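You operate a simulated robot arm through the tools that you are given. There is no shell and no other tool. Be economical: measure what you need, move in short steps, check, and stop when the job is done.

Carry out the task below with a simulated robot arm. There is one attempt and no reset: what you move stays moved.

JOB
Clamp the dark rail at the green mark and draw the stop halfway.

The check looks at the end state, three seconds after you hand in, the way a careful person would. Anything else that was tipped, shoved, dropped, spilled or broken makes it a failure.

ROBOT AND FRAMES
A 6-joint arm with a fingered hand, hanging from a carriage that runs on a gantry, over the field with the corners [-2.136, 1.247], [-2.137, -0.033], [0.463, -0.033], [0.464, 1.247] (x, y) and turns from -374 to 313 degrees about z. Base frame: it is fixed where the carriage stands at the start and does not move with it; the origin is on the floor, on the carriage's upright axis, x ahead of it, y to its left, z up; the surface under the hand at the start is at about z = 0.78. Readings come in m, degrees, newtons and seconds.
With the tool pointing down near the work surface it reaches from about 0.1 to 0.6 m from the robot's upright axis, wherever it stands. Its first joint turns from -166.0 to 166.0 degrees. Places, roughly: black rail lever [0.5, -0.2, 0.8]; long blue end stop [0.5, -0.1, 0.8]. Payload 4 kg.
The TCP is the grasp point between the finger pads, 0.03 m short of the fingertips. In the tool frame z runs along the fingers and y along their closing line. Largest opening 0.104 m; the body of the gripper starts 0.035 m behind the TCP. The gripper is a hand of 5 fingers: y runs from the thumb to the fingers, the wrist lies at [-0.015, -0.113, -0.19] in the tool frame, and closing takes about 1.5 s.
Orientation is told as [roll, pitch, yaw] about the base's x, y, z axes, in that order, counted from this pose: with the fingers straight down and the wrist toward the robot, the tool's x, y and z point along [0, 1, 0], [1, 0, 0] and [0, 0, -1] of the base frame.

CONTROLS
- The arm moves only by the tool apply_moves. Its argument "commands" is a list of rows, each a list of 7 numbers: the shift along the base's x, y, z in mm, then the turn, a rotation vector about the base's x, y, z in degrees, then the opening, from 0 (shut) to 1 (fully open). In form: [[x, y, z, rx, ry, rz, claw], ...]. A call has 1 to 20 rows; each row shifts and turns the commanded pose from where the row before left it. Rows are played at 5 a second. More than 0.05 m and 8.6 degrees between two rows, or a gripper value outside its range, and nothing of the call is played. Where a pose cannot be reached the arm comes as near as it can. A force on the tool above 40 N (or 10 N above the force at the start of the call, whichever is more), or a blocked arm, ends the call early, and 0.2 s more pass. The fingers move at their own pace (about 0.045 m/s each) and stop on an object; they squeeze with about 22 N. The grip force told is the motor's: it shows also when the fingers shut on nothing. Time passes only in rows, and 0.2 s behind the last, so rows that do not move let the fingers close. It gives the time, the measured TCP pose, the force on the tool (base axes), the opening and the grip force at its end, in the units of the frame above (readings bear some noise), with the torque about the TCP (base axes, N m) and any sound that the robot's microphone picked up.
- Cameras (640 x 400 px; columns grow to the right, rows downward): "scene" is now at [0.2415, -0.0366, 1.7407]; the picture's right is [-0.67, -0.75, 0.00], its down [-0.70, 0.62, -0.36] and it looks along [0.27, -0.24, -0.93] (base axes); focal length 272 px, centre (320, 200). "wrist" rides on the gripper at [0.06, -0.083, -0.12] in the tool frame; the picture's right is [-0.79, 0.29, -0.54], its down [-0.56, -0.71, 0.44] and it looks along [-0.26, 0.65, 0.72] (tool axes); focal length 234 px, centre (320, 200). There is no depth. A picture from a camera that has moved, and an enlarged one, comes with that camera's place and axes in the base frame and with its lens.
- grab_frame(camera): a new picture of that camera. The clock stands still meanwhile.
- lift_body(by): slides the trunk up (or, below 0, down) by that many m; the arm and the scene camera ride with it, the base frame stays. It gives what a move gives, with no picture.
- steer(legs): drives the robot by 1 to 6 legs, each [ahead, left, turn to the left] in m, m and degrees, along the robot's own axes; the way and the turn of a leg run together, so that a leg with both is an arc; at most 1.5 m and 180 degrees a leg. The arm and the cameras ride along, it lands a little off, and it stops where it bumps. It keeps to its track: a leg is cut to what the track allows. It gives what a move gives.
- set_grasp(shape): the hand has 5 fingers and takes this shape, open, in about a second: jaw (thumb against the fingers, like two jaws); tri (thumb and two fingers); tip (a fingertip pinch); poke (one finger out to press); point (the index stretched); flat (the hand flat); cup (the hand cupped); fist (a fist). The gripper value then closes the fingers along that shape, each until it touches; the sizes above hold for jaw. It gives what a move gives, with no picture.
- head_to(pan, tilt): turns the head with the scene camera to pan (to the left, within 155 degrees either way) and tilt (down, from -29 to 69), counted from straight ahead of the robot. It gives what a move gives.
- close_up(camera, box): a new picture of the part [left, top, right, bottom] of that camera's present view, enlarged. The clock stands still meanwhile.
- job_done(): hands the job in; it is judged then, once.

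Work in short steps. Places have to be worked out from the pictures, the camera data and where the tool is seen: move nearer, look again, correct. Check each grasp and each placing, and mend what went wrong. You have 120 turns and 78 pictures in all, those below and enlarged ones among them. Open the gripper and draw the arm clear of the work before you hand the job in, unless the task says otherwise; then end with one line.

The tools are called after "Call:" as name(argument=value, ...) on one line, values as JSON. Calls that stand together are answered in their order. apply_moves: Moves the arm, as the interface text tells. Its arguments: {"type":"object","properties":{"commands":{"type":"array","items":{"type":"array","items":{"type":"number"}}}},"required":["commands"]} The other tools are called the same way: lift_body (by) slides the trunk up or down; set_grasp (shape) gives the hand a shape; steer (legs) drives the base; head_to (pan, tilt) turns the head that bears the scene camera; grab_frame (camera) takes a picture; close_up (camera, box) takes an enlarged picture of a part of a camera's view; job_done () hands the job in.

At the start:

```text
t: 0.0
ee_pos: [0.422, 0.0118, 1.0302]
tcp_rot: [0.0, 0.1, 0.0]
force: [-0.1, -0.9, -0.5]
moment: [-0.03, 0.02, -0.01]
opening: 0.1039
gripper_force: 0.1
shape: jaw
trunk travel left (down, up): [-0.475, 0.123]
robot x, y, heading: [0.0002, -0.0038, -0.0]
head pan, tilt: [-41.7, 68.8]
```

scene: 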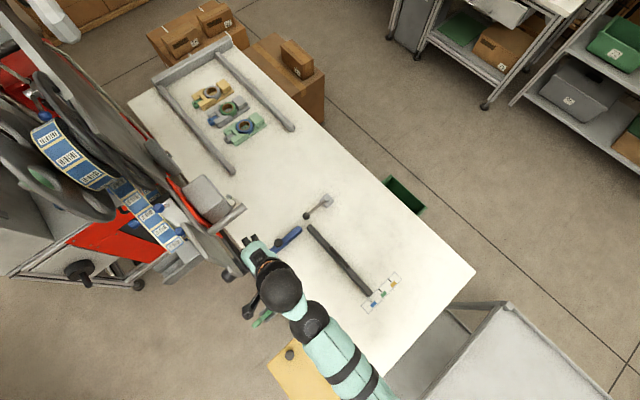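
wrist: 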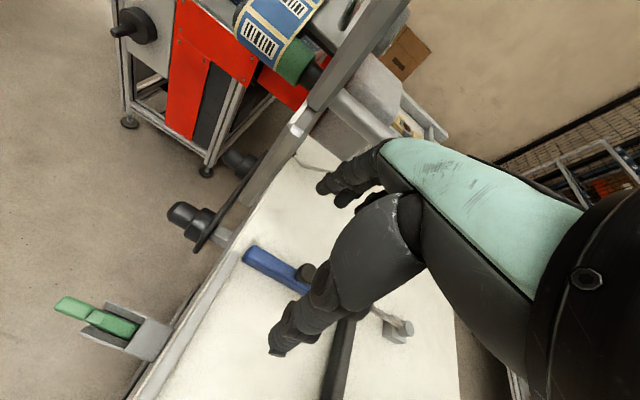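

The scene shows a dark rail lying on the table, a clamp-like lever, a blue stop and a colored-mark strip. I enlarge that part to understand it.

Call:
close_up(camera="scene", box=[230, 180, 420, 330])

Call:
close_up(camera="wrist", box=[200, 220, 440, 400])

```text
2.67 times, centred on (325, 255) of scene
camera zoom: at [0.2415, -0.0366, 1.7407], right [-0.67, -0.75, 0.0], down [-0.7, 0.62, -0.36], along [0.27, -0.24, -0.93], focal length 725 px, centre (307, 53)
```

zoom: 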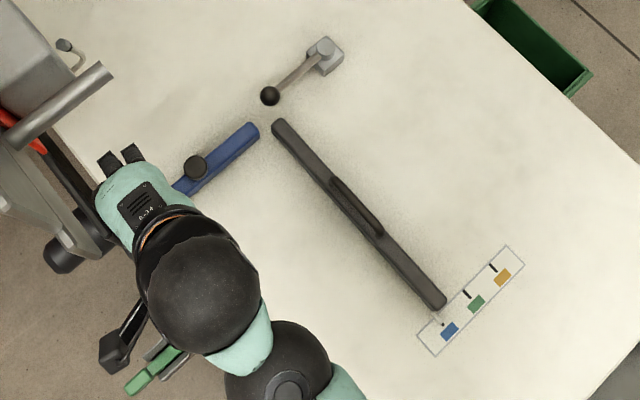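

```text
2.22 times, centred on (320, 310) of wrist
camera zoom: at [0.3378, 0.073, 1.1487], right [0.29, -0.79, 0.54], down [-0.71, -0.56, -0.44], along [0.65, -0.26, -0.72], focal length 520 px, centre (320, -44)
```

zoom: 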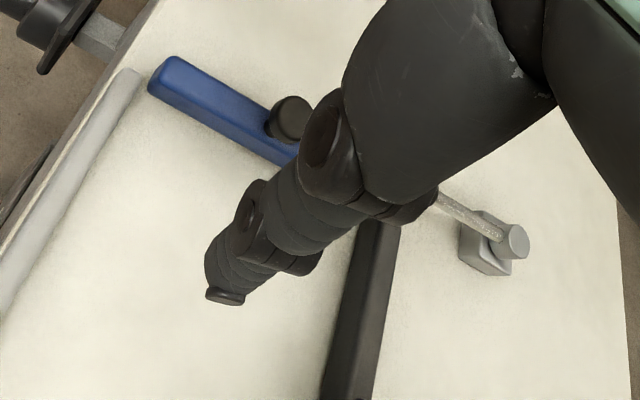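

The rail lies along x at y≈-0.186 (x 0.16–0.46), with the mark ticks at y≈-0.172/-0.219/-0.267. The lever's ball is near (0.50,-0.20) and the blue stop runs along y at x≈0.48. I move the hand back and up to get a clearer view.

Call:
apply_moves(commands=[[-40, 0, 10, 0, 0, 0, 1], [-40, 0, 10, 0, 0, 0, 1], [-40, 0, 10, 0, 0, 0, 1], [-40, 0, 0, 0, 0, 0, 1], [-40, 0, 0, 0, 0, 0, 1]])

Call:
grab_frame(camera="scene")

Call:
grab_frame(camera="wrist")

```text
t: 1.2
ee_pos: [0.2327, 0.013, 1.0604]
tcp_rot: [-0.1, -0.5, -0.1]
force: [0.2, 0.7, 0.0]
moment: [-0.01, -0.02, 0.0]
opening: 0.1039
gripper_force: 0.0
shape: jaw
out of reach, approached as far as the arm can: row 5
trunk travel left (down, up): [-0.475, 0.123]
robot x, y, heading: [-0.0003, 0.0016, -0.1]
head pan, tilt: [-41.7, 68.8]
```

```text
73 pictures are left
camera scene: at [0.2419, -0.0364, 1.7409], right [-0.66, -0.75, 0.0], down [-0.7, 0.62, -0.36], along [0.27, -0.24, -0.93], focal length 272 px, centre (320, 200)
```

scene: 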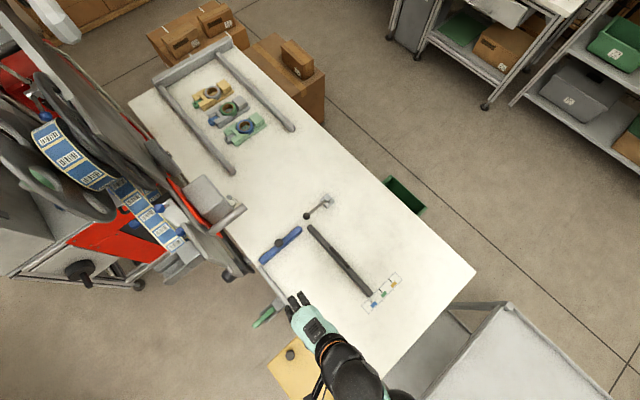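

```text
72 pictures are left
camera wrist: at [0.1474, 0.0748, 1.1784], right [0.28, -0.79, 0.55], down [-0.7, -0.56, -0.44], along [0.65, -0.26, -0.71], focal length 234 px, centre (320, 200)
```

wrist: 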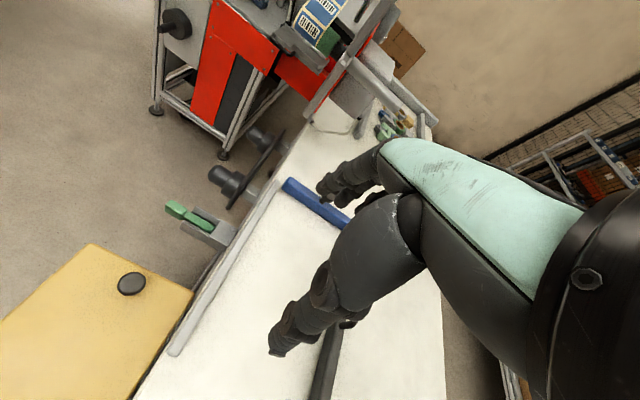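

Call:
close_up(camera="scene", box=[240, 190, 340, 260])

Call:
close_up(camera="scene", box=[310, 235, 410, 315])

Call:
close_up(camera="scene", box=[230, 260, 330, 330])

```text
5.71 times, centred on (290, 225) of scene
camera zoom: at [0.2419, -0.0364, 1.7409], right [-0.66, -0.75, 0.0], down [-0.7, 0.62, -0.36], along [0.27, -0.24, -0.93], focal length 1554 px, centre (491, 57)
```

zoom: 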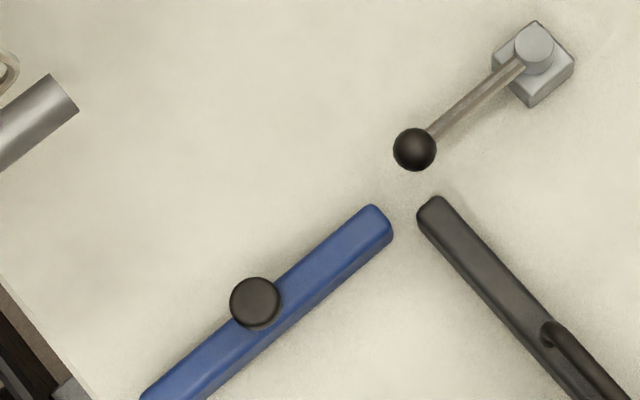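

```text
5.00 times, centred on (360, 275) of scene
camera zoom: at [0.2419, -0.0364, 1.7409], right [-0.66, -0.75, 0.0], down [-0.7, 0.62, -0.36], along [0.27, -0.24, -0.93], focal length 1360 px, centre (120, -175)
```

zoom: 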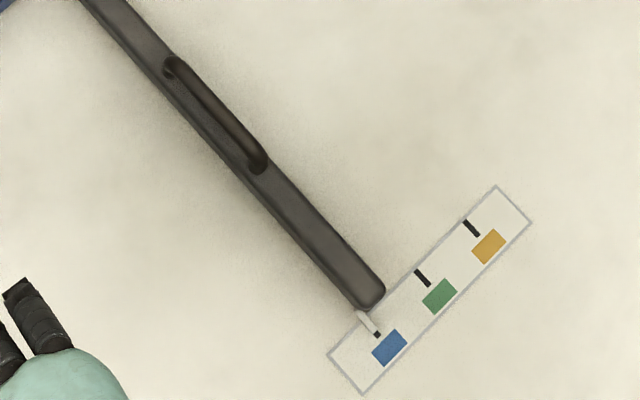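

```text
5.71 times, centred on (280, 295) of scene
camera zoom: at [0.2419, -0.0364, 1.7409], right [-0.66, -0.75, 0.0], down [-0.7, 0.62, -0.36], along [0.27, -0.24, -0.93], focal length 1554 px, centre (549, -343)
```

zoom: 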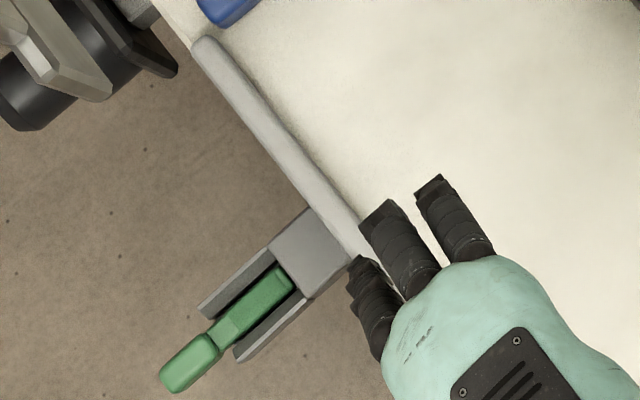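

The rail carries an arched handle (x 0.27–0.35, y≈-0.18) and a white pointer that is now at the blue tick. I turn the hand to close along y and bring it above the handle.

Call:
apply_moves(commands=[[10, -14, 0, 0, 0, -8.2, 1], [10, -14, 0, 0, 0, -8.2, 1], [10, -14, 0, 0, 0, -8.2, 1], [10, -14, 0, 0, 0, -8.2, 1], [10, -14, 0, 0, 0, -8.2, 1], [7, -14, 0, 0, 0, -8.2, 1], [7, -14, 0, 0, 0, -8.2, 1], [7, -14, 0, 0, 0, -8.2, 1], [7, -14, 0, 0, 0, -8.2, 1], [0, -14, 0, 0, 0, -8.2, 1], [0, -14, 0, 0, 0, -8, 1], [0, -20, 0, 0, 0, 0, 1], [0, 0, 0, 0, 0, 0, 1]])

Call:
grab_frame(camera="scene")

Call:
grab_frame(camera="wrist")

```text
t: 4.0
ee_pos: [0.2936, -0.2745, 0.9734]
tcp_rot: [-1.1, -5.2, -82.3]
force: [0.5, -0.3, -0.1]
moment: [0.0, -0.01, 0.02]
opening: 0.104
gripper_force: 0.1
shape: jaw
out of reach, approached as far as the arm can: row 1, 2, 3, 5, 6, 7, 8, 9, 10, 11
trunk travel left (down, up): [-0.475, 0.123]
robot x, y, heading: [0.0012, -0.0007, 0.2]
head pan, tilt: [-41.7, 68.8]
```

```text
68 pictures are left
camera scene: at [0.2415, -0.0366, 1.7407], right [-0.67, -0.75, 0.0], down [-0.7, 0.62, -0.36], along [0.27, -0.24, -0.93], focal length 272 px, centre (320, 200)
```

scene: 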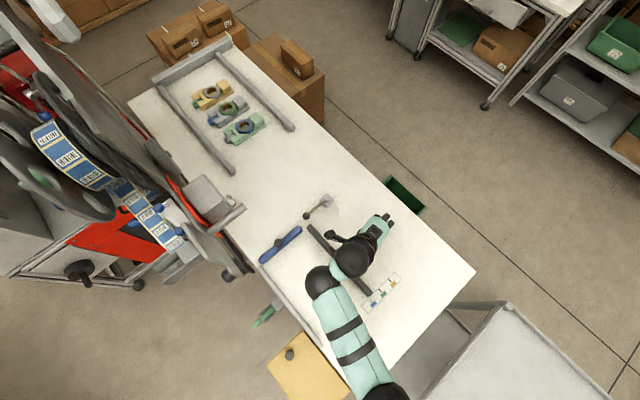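

```text
67 pictures are left
camera wrist: at [0.3429, -0.1729, 1.0835], right [-0.74, -0.34, 0.58], down [-0.65, 0.58, -0.49], along [-0.17, -0.74, -0.65], focal length 234 px, centre (320, 200)
```

wrist: 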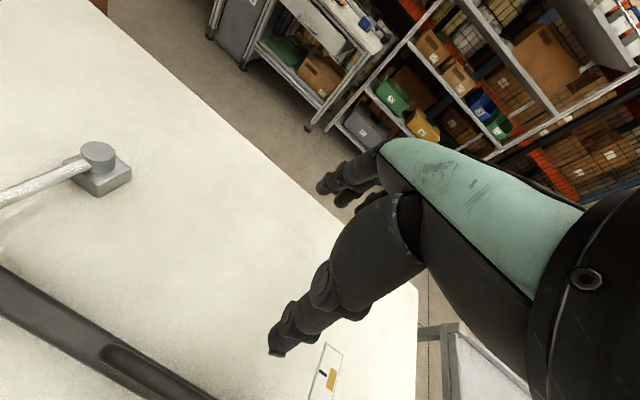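

The arm is too close in here, so I raise the hand slightly and back the carriage off by 0.12 m for better reach.

Call:
steer(legs=[[-0.12, 0, 0]])

Call:
apply_moves(commands=[[30, 20, 0, 0, 0, -4, 1], [30, 20, 0, 0, 2, -4, 1], [30, 20, 0, 1, 3, 0, 1], [30, 20, 0, 0, 0, 0, 1], [16, 14, 0, 0, 0, 0, 1], [0, 0, 0, 0, 0, 0, 1]])

Call:
grab_frame(camera="scene")

Call:
grab_frame(camera="wrist")

```text
t: 5.2
ee_pos: [0.1774, -0.2743, 0.973]
tcp_rot: [-1.1, -5.2, -82.2]
force: [-0.4, 0.1, 0.1]
moment: [0.0, 0.01, 0.0]
opening: 0.1039
gripper_force: 0.1
shape: jaw
trunk travel left (down, up): [-0.475, 0.123]
robot x, y, heading: [-0.1198, 0.0013, -0.1]
head pan, tilt: [-41.7, 68.8]
```

```text
t: 6.6
ee_pos: [0.3197, -0.2079, 0.9317]
tcp_rot: [-6.2, -4.1, -89.8]
force: [-0.3, -0.1, -0.4]
moment: [-0.01, 0.0, -0.02]
opening: 0.1039
gripper_force: 0.1
shape: jaw
out of reach, approached as far as the arm can: row 1, 2, 3
trunk travel left (down, up): [-0.475, 0.123]
robot x, y, heading: [-0.1164, 0.0023, -0.2]
head pan, tilt: [-41.7, 68.8]
```

```text
66 pictures are left
camera scene: at [0.1243, -0.0365, 1.7407], right [-0.66, -0.75, 0.0], down [-0.7, 0.62, -0.36], along [0.27, -0.24, -0.93], focal length 272 px, centre (320, 200)
```

scene: 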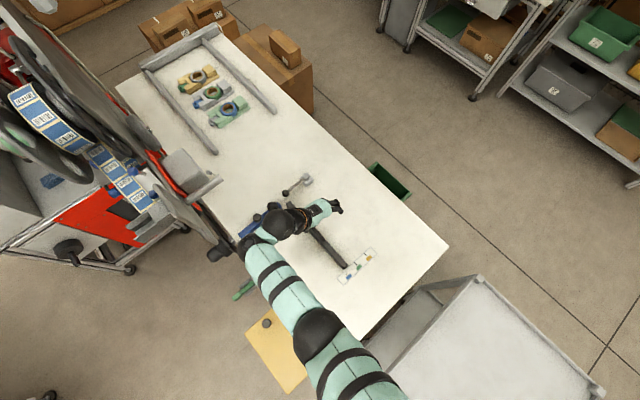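

```text
65 pictures are left
camera wrist: at [0.3918, -0.117, 1.0383], right [-0.73, -0.25, 0.64], down [-0.6, 0.68, -0.42], along [-0.33, -0.7, -0.64], focal length 234 px, centre (320, 200)
```

wrist: 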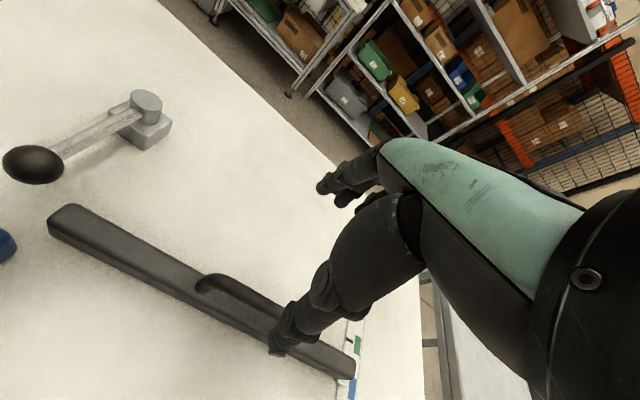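

The lever's ball is at (0.497,-0.197,0.82) and its pivot at (0.497,-0.30), so the lever is horizontal. The rail handle sits at y≈-0.181, z≈0.83. I level the hand and centre it over the handle.

Call:
apply_moves(commands=[[-5, 10, -10, 2, -3, 0, 1], [-5, 10, -15, 2.1, -3.2, 0, 1], [0, 7, -15, 0, 0, 0, 1], [0, 0, -10, 0, 0, 0, 1], [0, 0, 0, 0, 0, 0, 1]])

Call:
grab_frame(camera="wrist")

Call:
close_up(camera="scene", box=[230, 160, 390, 290])

```text
t: 7.8
ee_pos: [0.3106, -0.1832, 0.8821]
tcp_rot: [0.1, -0.1, -90.1]
force: [-0.8, 0.9, 0.0]
moment: [-0.01, -0.01, 0.03]
opening: 0.104
gripper_force: 0.0
shape: jaw
trunk travel left (down, up): [-0.475, 0.123]
robot x, y, heading: [-0.1185, 0.0007, -0.0]
head pan, tilt: [-41.7, 68.8]
```

```text
64 pictures are left
camera wrist: at [0.3701, -0.0979, 1.0012], right [-0.79, -0.29, 0.54], down [-0.56, 0.71, -0.44], along [-0.26, -0.65, -0.72], focal length 234 px, centre (320, 200)
```

wrist: 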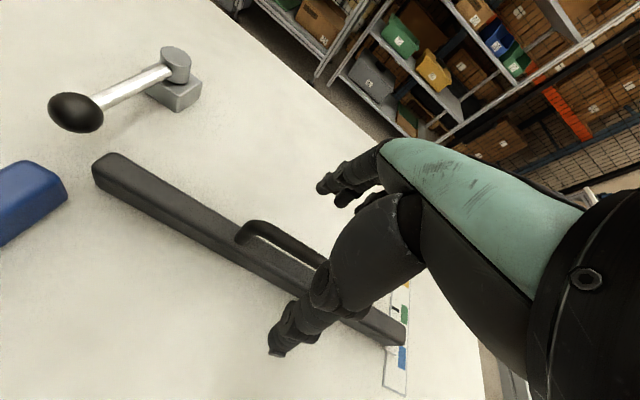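

```text
3.08 times, centred on (310, 225) of scene
camera zoom: at [0.1242, -0.0365, 1.7407], right [-0.66, -0.75, 0.0], down [-0.7, 0.62, -0.36], along [0.27, -0.24, -0.93], focal length 837 px, centre (351, 123)
```

zoom: 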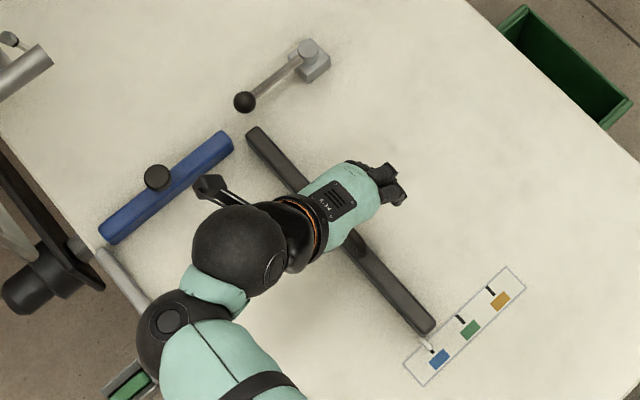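

The hand is centred over the handle, whose top is at z≈0.836. I lower it 41 mm and close gently.

Call:
apply_moves(commands=[[0, 2, -15, 0, 0, 0, 1], [0, 0, -15, 0, 0, 0, 1], [0, 0, -11, 0, 0, 0, 1], [0, 0, 0, 0, 0, 0, 1]])

Call:
apply_moves(commands=[[0, 0, 0, 0, 0, 0, 0.6], [0, 0, 0, 0, 0, 0, 0.3], [0, 0, 0, 0, 0, 0, 0], [0, 0, 0, 0, 0, 0, 0], [0, 0, 0, 0, 0, 0, 0], [0, 0, 0, 0, 0, 0, 0], [0, 0, 0, 0, 0, 0, 0], [0, 0, 0, 0, 0, 0, 0], [0, 0, 0, 0, 0, 0, 0]])

Call:
grab_frame(camera="wrist")

```text
t: 8.8
ee_pos: [0.3115, -0.1801, 0.8419]
tcp_rot: [0.1, 0.0, -89.9]
force: [-0.1, -0.6, 0.2]
moment: [0.01, 0.0, 0.0]
opening: 0.1038
gripper_force: 0.1
shape: jaw
trunk travel left (down, up): [-0.475, 0.123]
robot x, y, heading: [-0.1156, -0.0013, -0.0]
head pan, tilt: [-41.7, 68.8]
```

```text
t: 10.8
ee_pos: [0.3111, -0.1803, 0.8416]
tcp_rot: [0.2, -0.1, -90.1]
force: [-3.3, 0.3, 15.0]
moment: [-0.08, 0.12, -0.14]
opening: 0.0127
gripper_force: 21.8
shape: jaw
trunk travel left (down, up): [-0.475, 0.123]
robot x, y, heading: [-0.1185, 0.0002, -0.2]
head pan, tilt: [-41.7, 68.8]
```

```text
62 pictures are left
camera wrist: at [0.3709, -0.0967, 0.9614], right [-0.79, -0.29, 0.54], down [-0.56, 0.71, -0.44], along [-0.26, -0.65, -0.72], focal length 234 px, centre (320, 200)
```

wrist: 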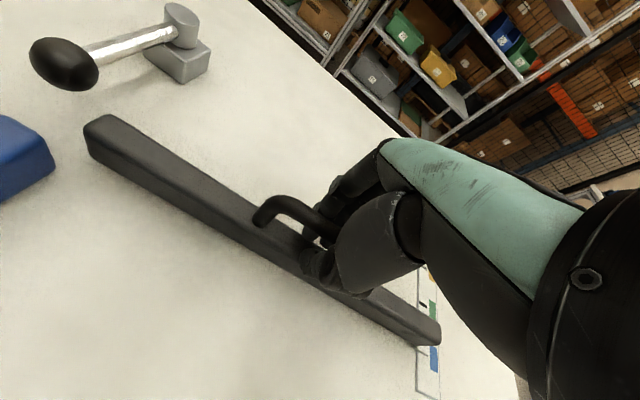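

The hand holds the handle (opening 12.7 mm). I try a short pull of 10 mm toward the green mark to see whether the rail is free.

Call:
apply_moves(commands=[[0, -3, 0, 0, 0, 0, 0], [0, -3, 0, 0, 0, 0, 0], [0, -4, 0, 0, 0, 0, 0], [0, 0, 0, 0, 0, 0, 0]])

Call:
close_up(camera="scene", box=[230, 160, 390, 290])

```text
t: 11.8
ee_pos: [0.3132, -0.1875, 0.8414]
tcp_rot: [0.3, 0.2, -89.9]
force: [-6.7, 11.9, 20.9]
moment: [0.57, 0.21, -0.26]
opening: 0.0122
gripper_force: 21.7
shape: jaw
trunk travel left (down, up): [-0.475, 0.123]
robot x, y, heading: [-0.1191, 0.0009, 0.1]
head pan, tilt: [-41.7, 68.8]
stopped in row 4: the force on the tool passed its limit at 41 N (the readings are from after the stop); the commanded pose is now the measured one
```

```text
3.08 times, centred on (310, 225) of scene
camera zoom: at [0.1241, -0.035, 1.7404], right [-0.66, -0.75, 0.0], down [-0.7, 0.62, -0.36], along [0.27, -0.24, -0.93], focal length 837 px, centre (351, 123)
```

zoom: 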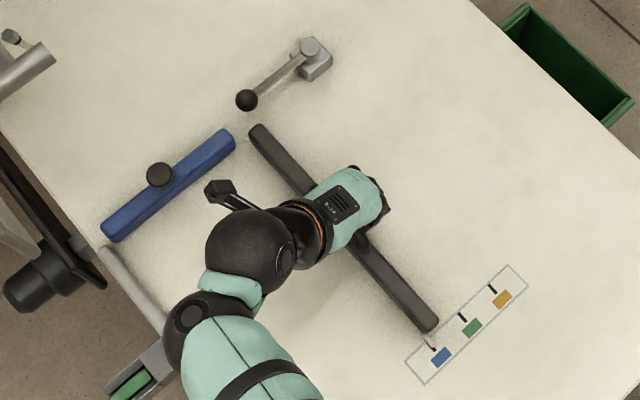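

The rail did not move and the force rose above 40 N, so the lever is holding it clamped. I release the handle and lift off, then free the lever.

Call:
apply_moves(commands=[[0, 4, 0, 0, 0, 0, 0.1], [0, 2, 0, 0, 0, 0, 0.5], [0, 0, 0, 0, 0, 0, 1], [0, 0, 0, 0, 0, 0, 1], [0, 0, 0, 0, 0, 0, 1], [0, 0, 0, 0, 0, 0, 1], [0, 0, 0, 0, 0, 0, 1], [0, 0, 20, 0, 0, 0, 1], [0, 0, 20, 0, 0, 0, 1], [0, 0, 30, 0, 0, 0, 1], [0, 0, 0, 0, 0, 0, 1]])

Call:
grab_frame(camera="wrist")

```text
t: 14.2
ee_pos: [0.3121, -0.1851, 0.9134]
tcp_rot: [0.2, 0.1, -89.9]
force: [-0.4, -0.2, -0.4]
moment: [-0.03, 0.0, 0.03]
opening: 0.1034
gripper_force: 0.1
shape: jaw
trunk travel left (down, up): [-0.475, 0.123]
robot x, y, heading: [-0.1163, 0.0004, 0.3]
head pan, tilt: [-41.7, 68.8]
```

```text
60 pictures are left
camera wrist: at [0.3719, -0.1018, 1.032], right [-0.79, -0.29, 0.54], down [-0.56, 0.71, -0.44], along [-0.25, -0.65, -0.72], focal length 234 px, centre (320, 200)
```

wrist: 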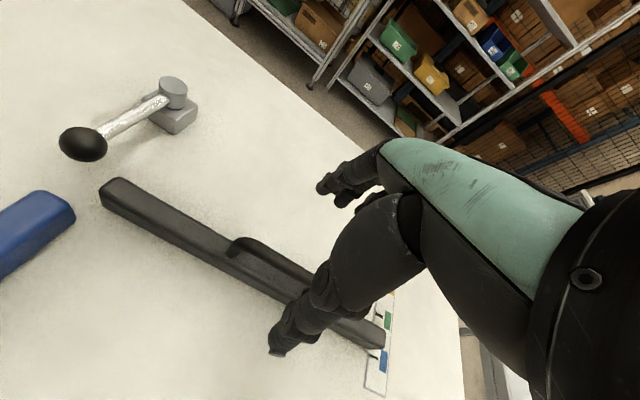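

I now approach the lever ball. I drive the carriage forward for reach and turn the hand back to close along x.

Call:
steer(legs=[[0.17, 0, 0]])

Call:
apply_moves(commands=[[0, -3, 0, 0, 0, 8.2, 1], [0, -3, 0, 0, 0, 8.2, 1], [0, -3, 0, 0, 0, 8.2, 1], [2, -3, 0, 0, 0, 8.2, 1], [2, -3, 0, 0, 0, 8.2, 1], [2, -3, 0, 0, 0, 8.2, 1], [2, -3, 0, 0, 0, 8.2, 1], [2, -3, 0, 0, 0, 8.2, 1], [2, -3, 0, 0, 0, 8.2, 1], [2, -3, 0, 0, 0, 8.2, 1], [0, 0, 0, 0, 0, 8, 1], [0, 0, 0, 0, 0, 0, 1]])

Call:
grab_frame(camera="wrist")

Call:
grab_frame(camera="scene")

```text
t: 15.6
ee_pos: [0.4791, -0.1861, 0.9124]
tcp_rot: [0.2, 0.1, -89.8]
force: [0.0, -0.1, -0.4]
moment: [-0.03, 0.02, 0.06]
opening: 0.1038
gripper_force: 0.3
shape: jaw
trunk travel left (down, up): [-0.475, 0.123]
robot x, y, heading: [0.049, 0.004, 0.1]
head pan, tilt: [-41.7, 68.8]
```

```text
t: 18.2
ee_pos: [0.4935, -0.2157, 0.9115]
tcp_rot: [0.2, 0.1, 0.3]
force: [-0.3, 0.5, -0.1]
moment: [-0.01, 0.01, 0.01]
opening: 0.1037
gripper_force: 0.1
shape: jaw
trunk travel left (down, up): [-0.475, 0.123]
robot x, y, heading: [0.0517, 0.0018, 0.0]
head pan, tilt: [-41.7, 68.8]
```

```text
59 pictures are left
camera wrist: at [0.4098, -0.1555, 1.0316], right [0.29, -0.79, 0.54], down [-0.7, -0.56, -0.44], along [0.65, -0.25, -0.72], focal length 234 px, centre (320, 200)
```

wrist: 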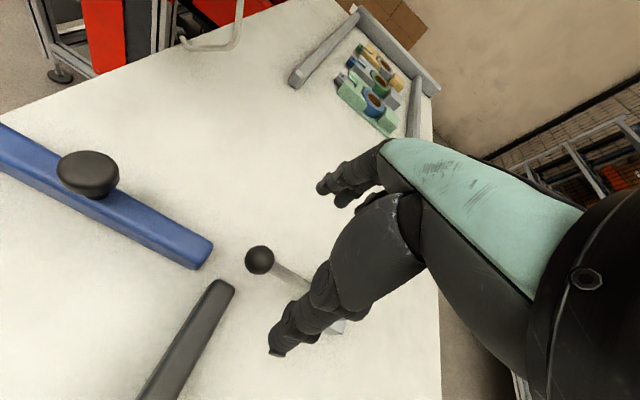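

```text
58 pictures are left
camera scene: at [0.2909, -0.0358, 1.7407], right [-0.66, -0.75, 0.0], down [-0.7, 0.62, -0.36], along [0.27, -0.24, -0.93], focal length 272 px, centre (320, 200)
```

scene: 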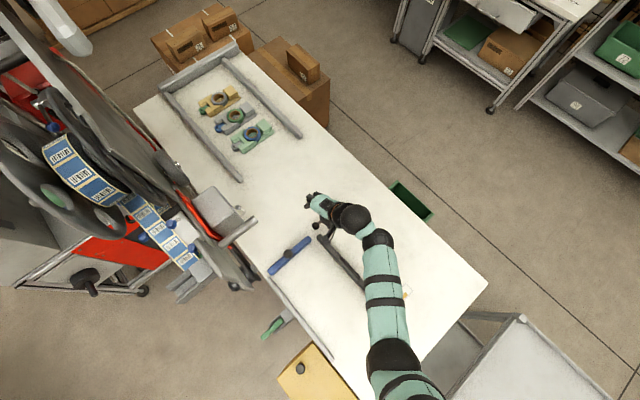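

The hand straddles the lever with clearance to the blue stop. I lower it to TCP z≈0.848 and close on the ball.

Call:
apply_moves(commands=[[3, 6, -20, 0, 0, 0, 1], [0, 3, -20, 0, 0, 0, 1], [0, 0, -15, 0, 0, 0, 1], [0, 0, -9, 0, 0, 0, 1], [0, 0, 0, 0, 0, 0, 1]])

Call:
apply_moves(commands=[[0, 0, 0, 0, 0, 0, 0.6], [0, 0, 0, 0, 0, 0, 0.3], [0, 0, 0, 0, 0, 0, 0.1], [0, 0, 0, 0, 0, 0, 0], [0, 0, 0, 0, 0, 0, 0], [0, 0, 0, 0, 0, 0, 0], [0, 0, 0, 0, 0, 0, 0], [0, 0, 0, 0, 0, 0, 0]])

Call:
grab_frame(camera="wrist")

```text
t: 19.4
ee_pos: [0.4967, -0.2057, 0.8477]
tcp_rot: [0.2, 0.0, 0.2]
force: [0.2, -0.9, 0.5]
moment: [0.02, 0.0, 0.05]
opening: 0.1037
gripper_force: 0.1
shape: jaw
trunk travel left (down, up): [-0.475, 0.123]
robot x, y, heading: [0.0478, -0.0042, 0.4]
head pan, tilt: [-41.7, 68.8]
```

```text
t: 21.2
ee_pos: [0.4963, -0.2066, 0.8477]
tcp_rot: [0.2, 0.0, 0.2]
force: [-1.0, -0.7, 2.7]
moment: [-0.05, -0.02, 0.04]
opening: 0.0142
gripper_force: 22.0
shape: jaw
trunk travel left (down, up): [-0.475, 0.123]
robot x, y, heading: [0.0485, 0.0049, -0.0]
head pan, tilt: [-41.7, 68.8]
```

```text
57 pictures are left
camera wrist: at [0.4137, -0.1463, 0.9674], right [0.29, -0.79, 0.54], down [-0.7, -0.56, -0.44], along [0.65, -0.25, -0.72], focal length 234 px, centre (320, 200)
```

wrist: 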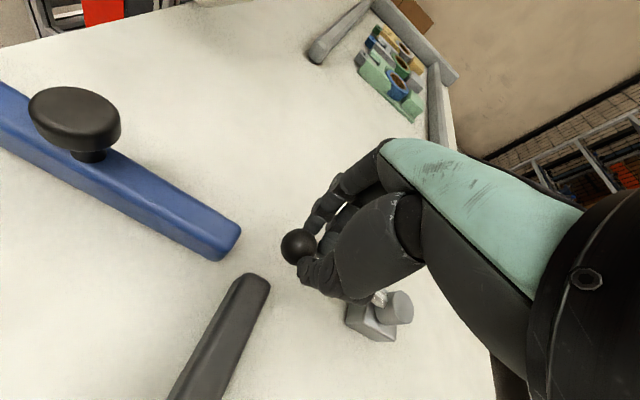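

The fingers hold the lever just behind the ball. I try a small swing toward +x (clockwise) to see whether it yields.

Call:
apply_moves(commands=[[5, 0, 0, 0, 0, -3, 0], [5, 0, 0, 0, 0, -3, 0], [5, -1, 0, 0, 0, -3, 0], [0, 0, 0, 0, 0, 0, 0]])

Call:
grab_frame(camera="wrist")

```text
t: 22.2
ee_pos: [0.5118, -0.2077, 0.847]
tcp_rot: [0.3, 0.1, -8.9]
force: [-1.0, -4.0, 1.8]
moment: [-0.11, 0.0, 0.0]
opening: 0.0139
gripper_force: 22.3
shape: jaw
trunk travel left (down, up): [-0.475, 0.123]
robot x, y, heading: [0.0458, 0.0024, 0.1]
head pan, tilt: [-41.7, 68.8]
```

```text
56 pictures are left
camera wrist: at [0.4383, -0.1347, 0.9676], right [0.16, -0.83, 0.54], down [-0.78, -0.44, -0.44], along [0.6, -0.35, -0.72], focal length 234 px, centre (320, 200)
```

wrist: 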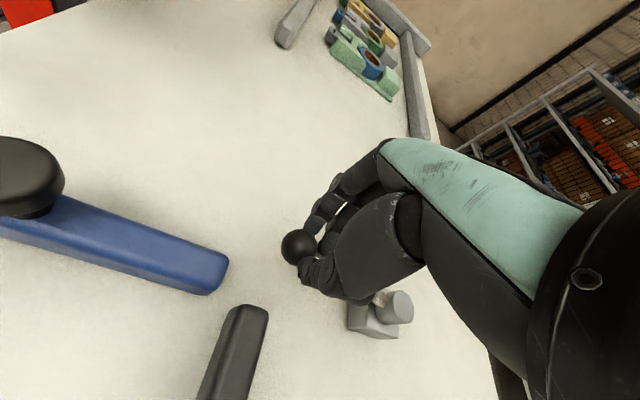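

The lever swings freely in this direction. I follow its arc (centre (0.497,-0.30), radius 0.094) further.

Call:
apply_moves(commands=[[12.8, -2.9, 0, 0, 0, -8, 0], [12.2, -4.7, 0, 0, 0, -8, 0], [11.5, -6.3, 0, 0, 0, -8, 0], [10.5, -7.9, 0, 0, 0, -8, 0], [9.3, -9.3, 0, 0, 0, -8, 0], [0, 0, 0, 0, 0, 0, 0]])

```text
t: 23.6
ee_pos: [0.5686, -0.2394, 0.8483]
tcp_rot: [0.3, 0.0, -49.0]
force: [-4.2, -4.7, 10.2]
moment: [-0.19, 0.06, 0.05]
opening: 0.0135
gripper_force: 22.5
shape: jaw
trunk travel left (down, up): [-0.475, 0.123]
robot x, y, heading: [0.048, 0.0001, -0.0]
head pan, tilt: [-41.7, 68.8]
```

Still no stop felt. I go on along the arc and watch the force for the end of its travel.

Call:
apply_moves(commands=[[7.9, -10.5, 0, 0, 0, -8, 0], [6.3, -11.5, 0, 0, 0, -8, 0], [4.7, -12.2, 0, 0, 0, -8, 0], [2.9, -12.8, 0, 0, 0, -8, 0], [1, -13, 0, 0, 0, -8, 0], [0, 0, 0, 0, 0, 0, 0]])

Call:
grab_frame(camera="wrist")

Call:
grab_frame(camera="scene")

```text
t: 25.0
ee_pos: [0.5523, -0.2722, 0.8815]
tcp_rot: [0.2, 0.1, -88.9]
force: [0.3, -0.2, -0.2]
moment: [0.01, 0.0, 0.02]
opening: 0.0112
gripper_force: 22.2
shape: jaw
out of reach, approached as far as the arm can: row 3, 4, 5
trunk travel left (down, up): [-0.475, 0.123]
robot x, y, heading: [0.0479, -0.0044, -0.0]
head pan, tilt: [-41.7, 68.8]
```

```text
55 pictures are left
camera wrist: at [0.6111, -0.1873, 1.0006], right [-0.79, -0.3, 0.54], down [-0.57, 0.7, -0.44], along [-0.24, -0.65, -0.72], focal length 234 px, centre (320, 200)
```

wrist: 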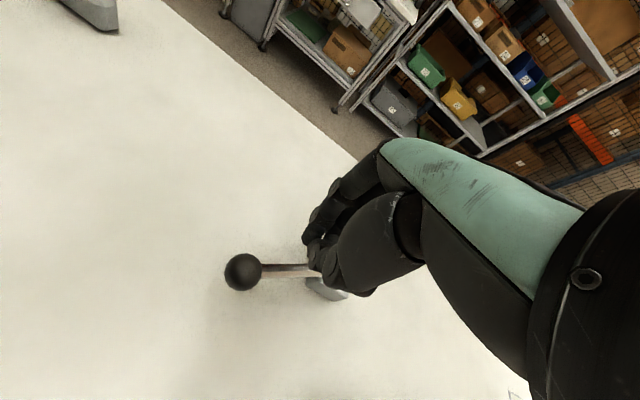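

```text
54 pictures are left
camera scene: at [0.2909, -0.0357, 1.7407], right [-0.66, -0.75, 0.0], down [-0.7, 0.62, -0.36], along [0.27, -0.24, -0.93], focal length 272 px, centre (320, 200)
```

scene: 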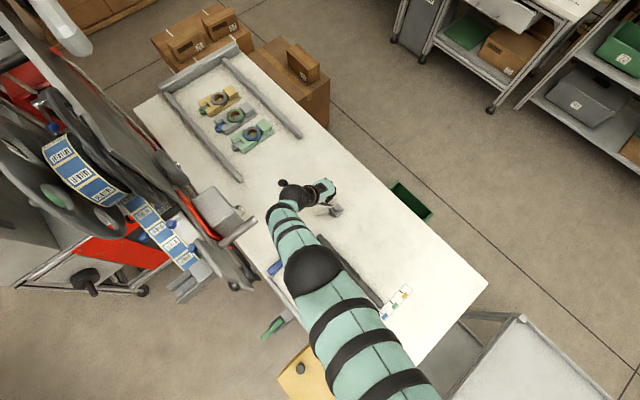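

The hand slipped off when it ran out of reach, with the lever now swung about 59°. I rise, drive back and test whether the rail is free now.

Call:
apply_moves(commands=[[0, 0, 20, 0, 0, 0, 0], [0, 0, 20, 0, 0, 0, 1], [0, 0, 0, 0, 0, 0, 1]])

Call:
steer(legs=[[-0.17, 0, 0]])

Call:
apply_moves(commands=[[-20, 25, 0, 0, 0, 0, 1], [-20, 25, 0, 0, 0, 0, 1], [-20, 25, 0, 0, 0, 0, 1], [-10, 15, 0, 0, 0, 0, 1], [0, 0, 0, 0, 0, 0, 1], [0, 0, 0, 0, 0, 0, 1]])

Call:
grab_frame(camera="wrist")

Call:
close_up(camera="scene", box=[230, 160, 390, 290])

```text
t: 25.8
ee_pos: [0.5529, -0.2739, 0.9216]
tcp_rot: [0.2, 0.0, -88.8]
force: [-0.1, 0.3, 0.0]
moment: [0.01, 0.02, -0.01]
opening: 0.1035
gripper_force: 0.1
shape: jaw
trunk travel left (down, up): [-0.475, 0.123]
robot x, y, heading: [0.0497, -0.001, 0.2]
head pan, tilt: [-41.7, 68.8]
```

```text
t: 27.3
ee_pos: [0.3818, -0.2726, 0.9207]
tcp_rot: [0.2, 0.1, -88.9]
force: [0.0, -0.2, 0.2]
moment: [0.02, -0.01, 0.04]
opening: 0.1037
gripper_force: 0.1
shape: jaw
trunk travel left (down, up): [-0.475, 0.123]
robot x, y, heading: [-0.1228, 0.0008, 0.0]
head pan, tilt: [-41.7, 68.8]
```

```text
t: 28.7
ee_pos: [0.3121, -0.1821, 0.9208]
tcp_rot: [0.2, 0.0, -88.9]
force: [-0.4, 0.2, -0.1]
moment: [0.01, 0.03, -0.05]
opening: 0.1038
gripper_force: 0.1
shape: jaw
trunk travel left (down, up): [-0.475, 0.123]
robot x, y, heading: [-0.1237, -0.0018, 0.0]
head pan, tilt: [-41.7, 68.8]
```

```text
53 pictures are left
camera wrist: at [0.3706, -0.0969, 1.0401], right [-0.79, -0.3, 0.54], down [-0.57, 0.7, -0.44], along [-0.24, -0.65, -0.72], focal length 234 px, centre (320, 200)
```

wrist: 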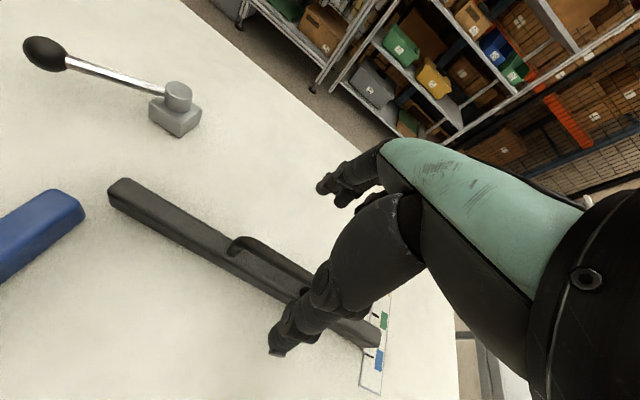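

```text
3.08 times, centred on (310, 225) of scene
camera zoom: at [0.1203, -0.0362, 1.7407], right [-0.66, -0.75, 0.0], down [-0.7, 0.62, -0.36], along [0.27, -0.24, -0.93], focal length 837 px, centre (351, 123)
```

zoom: 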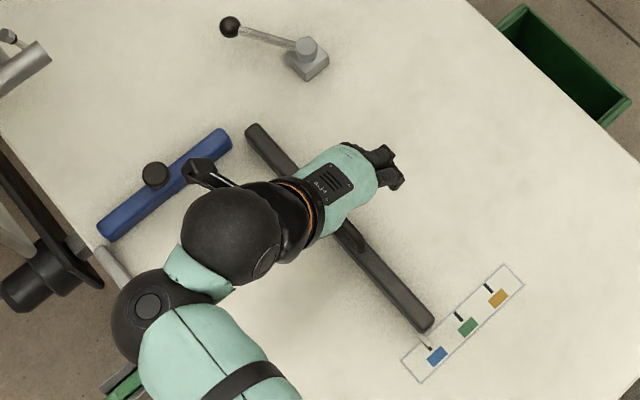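

I grip the handle again, a little higher this time, and try sliding in small steps.

Call:
apply_moves(commands=[[0, 1, -20, 0, 0, 0, 1], [0, 0, -20, 0, 0, 0, 1], [0, 0, -20, 0, 0, 0, 1], [0, 0, -15, 0, 0, 0, 1], [0, 0, 0, 0, 0, 0, 0.5], [0, 0, 0, 0, 0, 0, 0.2], [0, 0, 0, 0, 0, 0, 0], [0, 0, 0, 0, 0, 0, 0], [0, 0, 0, 0, 0, 0, 0], [0, 0, 0, 0, 0, 0, 0], [0, 0, 0, 0, 0, 0, 0], [0, 0, 0, 0, 0, 0, 0]])

Call:
apply_moves(commands=[[0, -3, 0, 0, 0, 0, 0], [0, -3, 0, 0, 0, 0, 0], [0, -4, 0, 0, 0, 0, 0], [0, 0, 0, 0, 0, 0, 0]])

```text
t: 31.3
ee_pos: [0.3121, -0.1823, 0.8461]
tcp_rot: [0.2, 0.2, -88.9]
force: [-0.3, -0.4, -1.0]
moment: [-0.01, 0.01, 0.06]
opening: 0.0
gripper_force: 22.2
shape: jaw
trunk travel left (down, up): [-0.475, 0.123]
robot x, y, heading: [-0.1197, -0.0021, 0.1]
head pan, tilt: [-41.7, 68.8]
```

```text
t: 32.3
ee_pos: [0.313, -0.1926, 0.8467]
tcp_rot: [0.2, 0.0, -88.8]
force: [0.2, 0.6, -2.1]
moment: [-0.05, 0.02, 0.06]
opening: 0.0
gripper_force: 22.2
shape: jaw
trunk travel left (down, up): [-0.475, 0.123]
robot x, y, heading: [-0.1231, 0.0008, 0.3]
head pan, tilt: [-41.7, 68.8]
```

The fingers closed above the handle, so it is lower than I thought. I open, centre, and go down to TCP z≈0.828, watching for contact.

Call:
apply_moves(commands=[[0, 10, 5, 0, 0, 0, 1], [0, 1, 0, 0, 0, 0, 1], [0, 0, 0, 0, 0, 0, 1], [0, 0, 0, 0, 0, 0, 1], [0, 0, 0, 0, 0, 0, 1], [0, 0, -8, 0, 0, 0, 1], [0, 0, -8, 0, 0, 0, 1], [0, 0, -7, 0, 0, 0, 1], [0, 0, 0, 0, 0, 0, 1]])

Call:
apply_moves(commands=[[0, 0, 0, 0, 0, 0, 0.5], [0, 0, 0, 0, 0, 0, 0.2], [0, 0, 0, 0, 0, 0, 0], [0, 0, 0, 0, 0, 0, 0], [0, 0, 0, 0, 0, 0, 0], [0, 0, 0, 0, 0, 0, 0], [0, 0, 0, 0, 0, 0, 0], [0, 0, 0, 0, 0, 0, 0]])

Call:
grab_frame(camera="wrist")

```text
t: 34.3
ee_pos: [0.313, -0.1807, 0.8272]
tcp_rot: [0.3, 0.1, -89.0]
force: [-0.1, -0.2, -1.3]
moment: [0.01, -0.02, -0.02]
opening: 0.1036
gripper_force: 0.0
shape: jaw
trunk travel left (down, up): [-0.475, 0.123]
robot x, y, heading: [-0.1234, -0.0027, 0.1]
head pan, tilt: [-41.7, 68.8]
```

```text
t: 36.1
ee_pos: [0.3126, -0.1816, 0.8274]
tcp_rot: [0.2, 0.2, -89.0]
force: [-0.1, 0.5, -0.7]
moment: [0.07, 0.03, 0.06]
opening: 0.0182
gripper_force: 21.6
shape: jaw
trunk travel left (down, up): [-0.475, 0.123]
robot x, y, heading: [-0.1225, 0.0017, -0.2]
head pan, tilt: [-41.7, 68.8]
```

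```text
51 pictures are left
camera wrist: at [0.3704, -0.0959, 0.9468], right [-0.78, -0.31, 0.54], down [-0.57, 0.7, -0.44], along [-0.24, -0.65, -0.72], focal length 234 px, centre (320, 200)
```

wrist: 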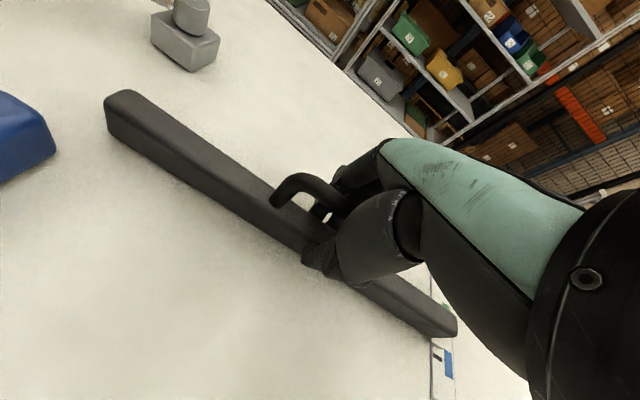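

The grip is solid now (18 mm, no stray force). I slide 12 mm toward green and watch the force.

Call:
apply_moves(commands=[[0, -4, 0, 0, 0, 0, 0], [0, -4, 0, 0, 0, 0, 0], [0, -4, 0, 0, 0, 0, 0], [0, 0, 0, 0, 0, 0, 0]])

Call:
grab_frame(camera="wrist")

Call:
close_up(camera="scene", box=[230, 160, 390, 290])

```text
t: 37.1
ee_pos: [0.3133, -0.1941, 0.8273]
tcp_rot: [0.2, 0.2, -89.0]
force: [0.1, 0.9, -3.6]
moment: [0.06, -0.03, 0.05]
opening: 0.0178
gripper_force: 22.2
shape: jaw
trunk travel left (down, up): [-0.475, 0.123]
robot x, y, heading: [-0.1195, 0.0029, 0.1]
head pan, tilt: [-41.7, 68.8]
```

```text
50 pictures are left
camera wrist: at [0.3704, -0.108, 0.9469], right [-0.78, -0.3, 0.54], down [-0.57, 0.7, -0.44], along [-0.24, -0.65, -0.72], focal length 234 px, centre (320, 200)
```

wrist: 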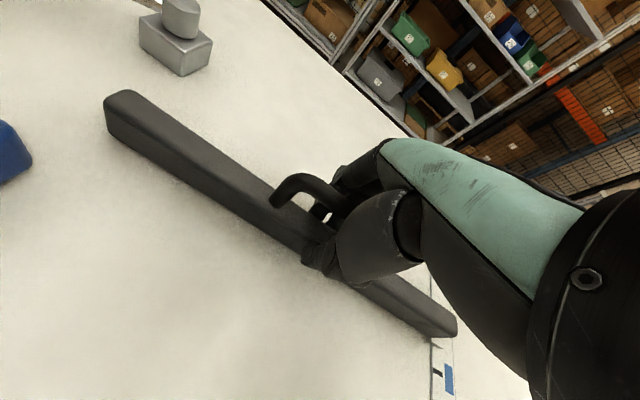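

```text
3.08 times, centred on (310, 225) of scene
camera zoom: at [0.1203, -0.036, 1.7407], right [-0.66, -0.75, 0.0], down [-0.7, 0.62, -0.36], along [0.27, -0.24, -0.93], focal length 837 px, centre (351, 123)
```

zoom: 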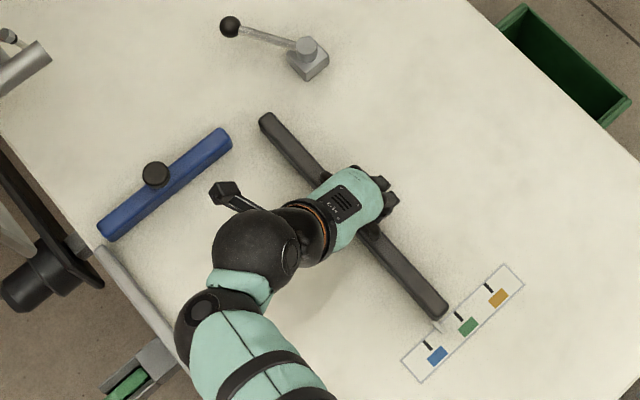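

The rail slides freely and stays parallel, so the lever's start position was "clamped". I continue about 31 mm toward green.

Call:
apply_moves(commands=[[0, -5, 0, 0, 0, 0, 0], [0, -6, 0, 0, 0, 0, 0], [0, -6, 0, 0, 0, 0, 0], [0, -6, 0, 0, 0, 0, 0], [0, -5, 0, 0, 0, 0, 0], [0, -3, 0, 0, 0, 0, 0], [0, 0, 0, 0, 0, 0, 0]])

Call:
close_up(camera="scene", box=[320, 220, 370, 260])

```text
t: 38.7
ee_pos: [0.313, -0.2247, 0.8268]
tcp_rot: [0.2, 0.1, -88.9]
force: [1.9, 1.4, -13.8]
moment: [0.1, -0.08, 0.1]
opening: 0.018
gripper_force: 22.3
shape: jaw
trunk travel left (down, up): [-0.475, 0.123]
robot x, y, heading: [-0.1231, 0.0013, 0.0]
head pan, tilt: [-41.7, 68.8]
```

```text
10.00 times, centred on (345, 240) of scene
camera zoom: at [0.1201, -0.0359, 1.7405], right [-0.66, -0.75, 0.0], down [-0.7, 0.62, -0.36], along [0.27, -0.24, -0.93], focal length 2719 px, centre (70, -200)
```

zoom: 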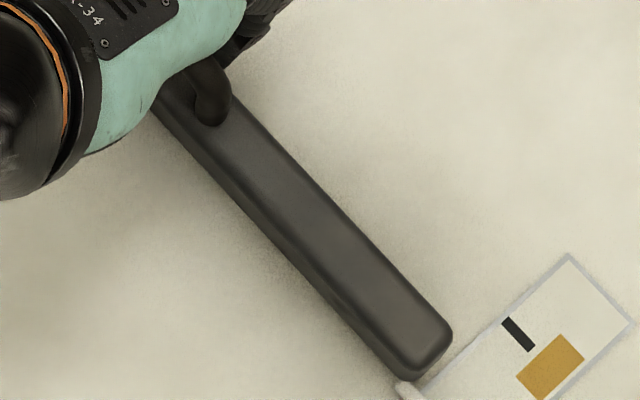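

Call:
close_up(camera="scene", box=[325, 235, 375, 275])

```text
10.00 times, centred on (350, 255) of scene
camera zoom: at [0.1201, -0.0359, 1.7405], right [-0.66, -0.75, 0.0], down [-0.7, 0.62, -0.36], along [0.27, -0.24, -0.93], focal length 2719 px, centre (20, -350)
```

zoom: 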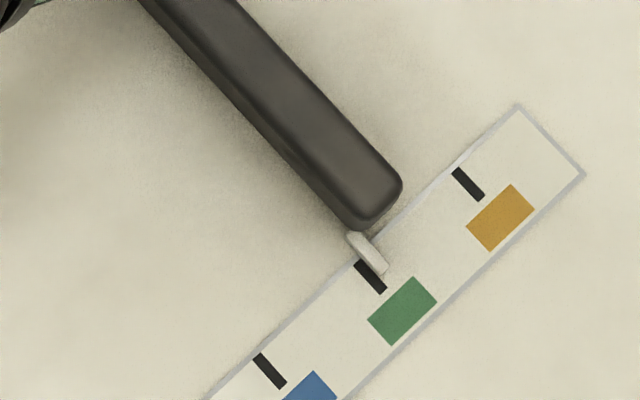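

The pointer looks ~4–5 mm past the green tick, more than the hand moved, so I check the rail's angle in a wider view.

Call:
close_up(camera="scene", box=[270, 180, 390, 280])

Call:
grab_frame(camera="wrist")

```text
4.00 times, centred on (330, 230) of scene
camera zoom: at [0.1201, -0.0359, 1.7405], right [-0.66, -0.75, 0.0], down [-0.7, 0.62, -0.36], along [0.27, -0.24, -0.93], focal length 1088 px, centre (280, 80)
```

zoom: 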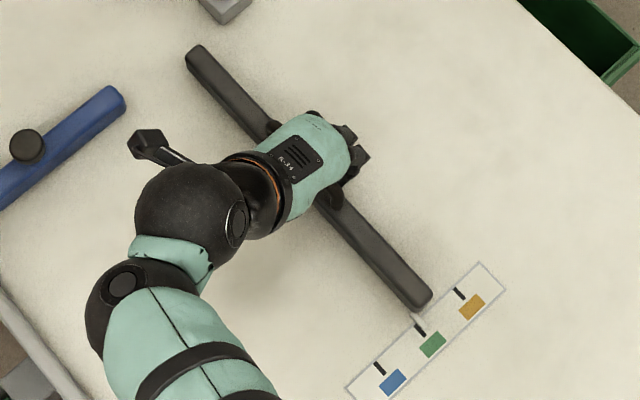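

```text
45 pictures are left
camera wrist: at [0.3704, -0.1384, 0.9476], right [-0.78, -0.31, 0.54], down [-0.57, 0.7, -0.44], along [-0.24, -0.65, -0.72], focal length 234 px, centre (320, 200)
```

wrist: 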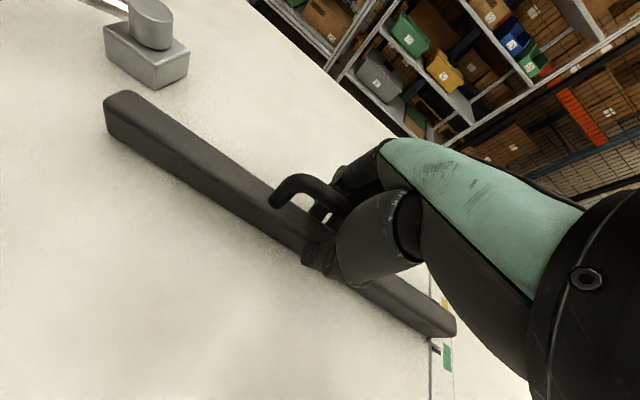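

Comparing the earlier frames shows the rail had already shifted about 10 mm when the closed fingers dragged it, so it is now about 4–5 mm beyond green. I move it back 3.7 mm and look again.

Call:
apply_moves(commands=[[0, 1.7, 0, 0, 0, 0, 0], [0, 2, 0, 0, 0, 0, 0], [0, 0, 0, 0, 0, 0, 0], [0, 0, 0, 0, 0, 0, 0]])

Call:
close_up(camera="scene", box=[335, 245, 365, 269])

```text
t: 39.7
ee_pos: [0.3121, -0.221, 0.8267]
tcp_rot: [0.2, 0.1, -88.9]
force: [0.1, -1.5, -11.2]
moment: [0.09, -0.05, 0.09]
opening: 0.0179
gripper_force: 21.9
shape: jaw
trunk travel left (down, up): [-0.475, 0.123]
robot x, y, heading: [-0.1253, -0.0017, -0.2]
head pan, tilt: [-41.7, 68.8]
```

```text
16.00 times, centred on (350, 257) of scene
camera zoom: at [0.1201, -0.0361, 1.7406], right [-0.66, -0.75, 0.0], down [-0.7, 0.62, -0.36], along [0.27, -0.24, -0.93], focal length 4351 px, centre (-160, -712)
```

zoom: 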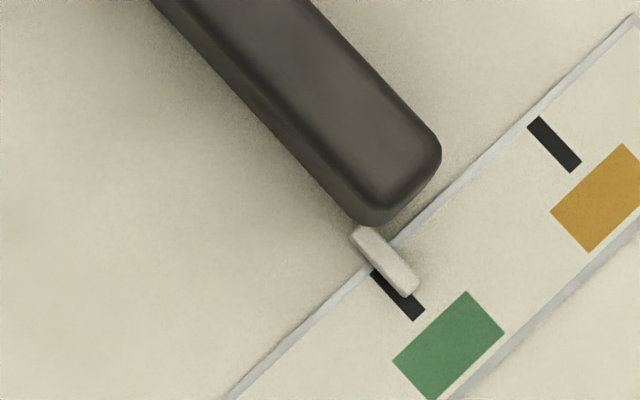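

The pointer is nearly on the tick, with roughly 1 mm left after allowing for parallax. I nudge 1 mm, release, lift, and inspect from another angle.

Call:
apply_moves(commands=[[0, 1.0, 0, 0, 0, 0, 0], [0, 0, 0, 0, 0, 0, 0], [0, 0, 0, 0, 0, 0, 0.3], [0, 0, 0, 0, 0, 0, 0.6], [0, 0, 0, 0, 0, 0, 1], [0, 0, 0, 0, 0, 0, 1], [0, 0, 0, 0, 0, 0, 1], [0, 0, 0, 0, 0, 0, 1], [0, 0, 20, 0, 0, 0, 1], [0, 0, 25, 0, 0, 0, 1], [0, 0, 25, 0, 0, 0, 1], [0, 0, 0, 0, 0, 0, 1]])

Call:
close_up(camera="scene", box=[335, 245, 365, 269])

Call:
grab_frame(camera="wrist")

```text
t: 42.3
ee_pos: [0.3136, -0.2213, 0.8974]
tcp_rot: [0.2, 0.2, -88.9]
force: [0.5, 0.5, 0.2]
moment: [0.0, 0.02, -0.01]
opening: 0.1036
gripper_force: 0.2
shape: jaw
trunk travel left (down, up): [-0.475, 0.123]
robot x, y, heading: [-0.1183, -0.0015, -0.3]
head pan, tilt: [-41.7, 68.8]
```

```text
16.00 times, centred on (350, 257) of scene
camera zoom: at [0.1203, -0.0362, 1.7407], right [-0.66, -0.75, 0.0], down [-0.7, 0.62, -0.36], along [0.27, -0.24, -0.93], focal length 4351 px, centre (-160, -712)
```

zoom: 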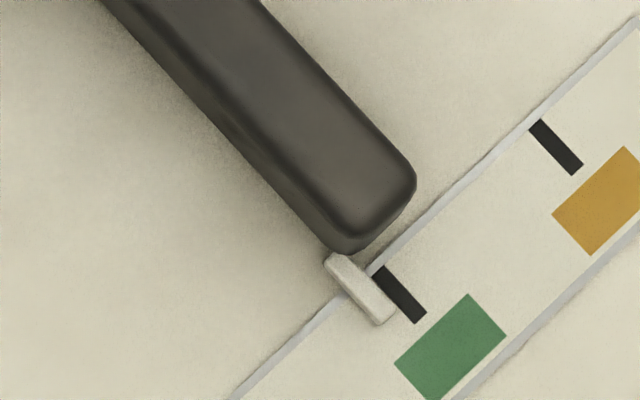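

```text
42 pictures are left
camera wrist: at [0.3714, -0.1369, 1.0177], right [-0.79, -0.3, 0.54], down [-0.57, 0.7, -0.44], along [-0.24, -0.65, -0.72], focal length 234 px, centre (320, 200)
```

wrist: 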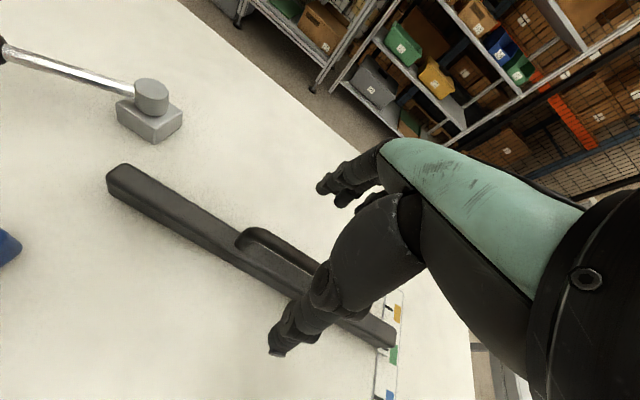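

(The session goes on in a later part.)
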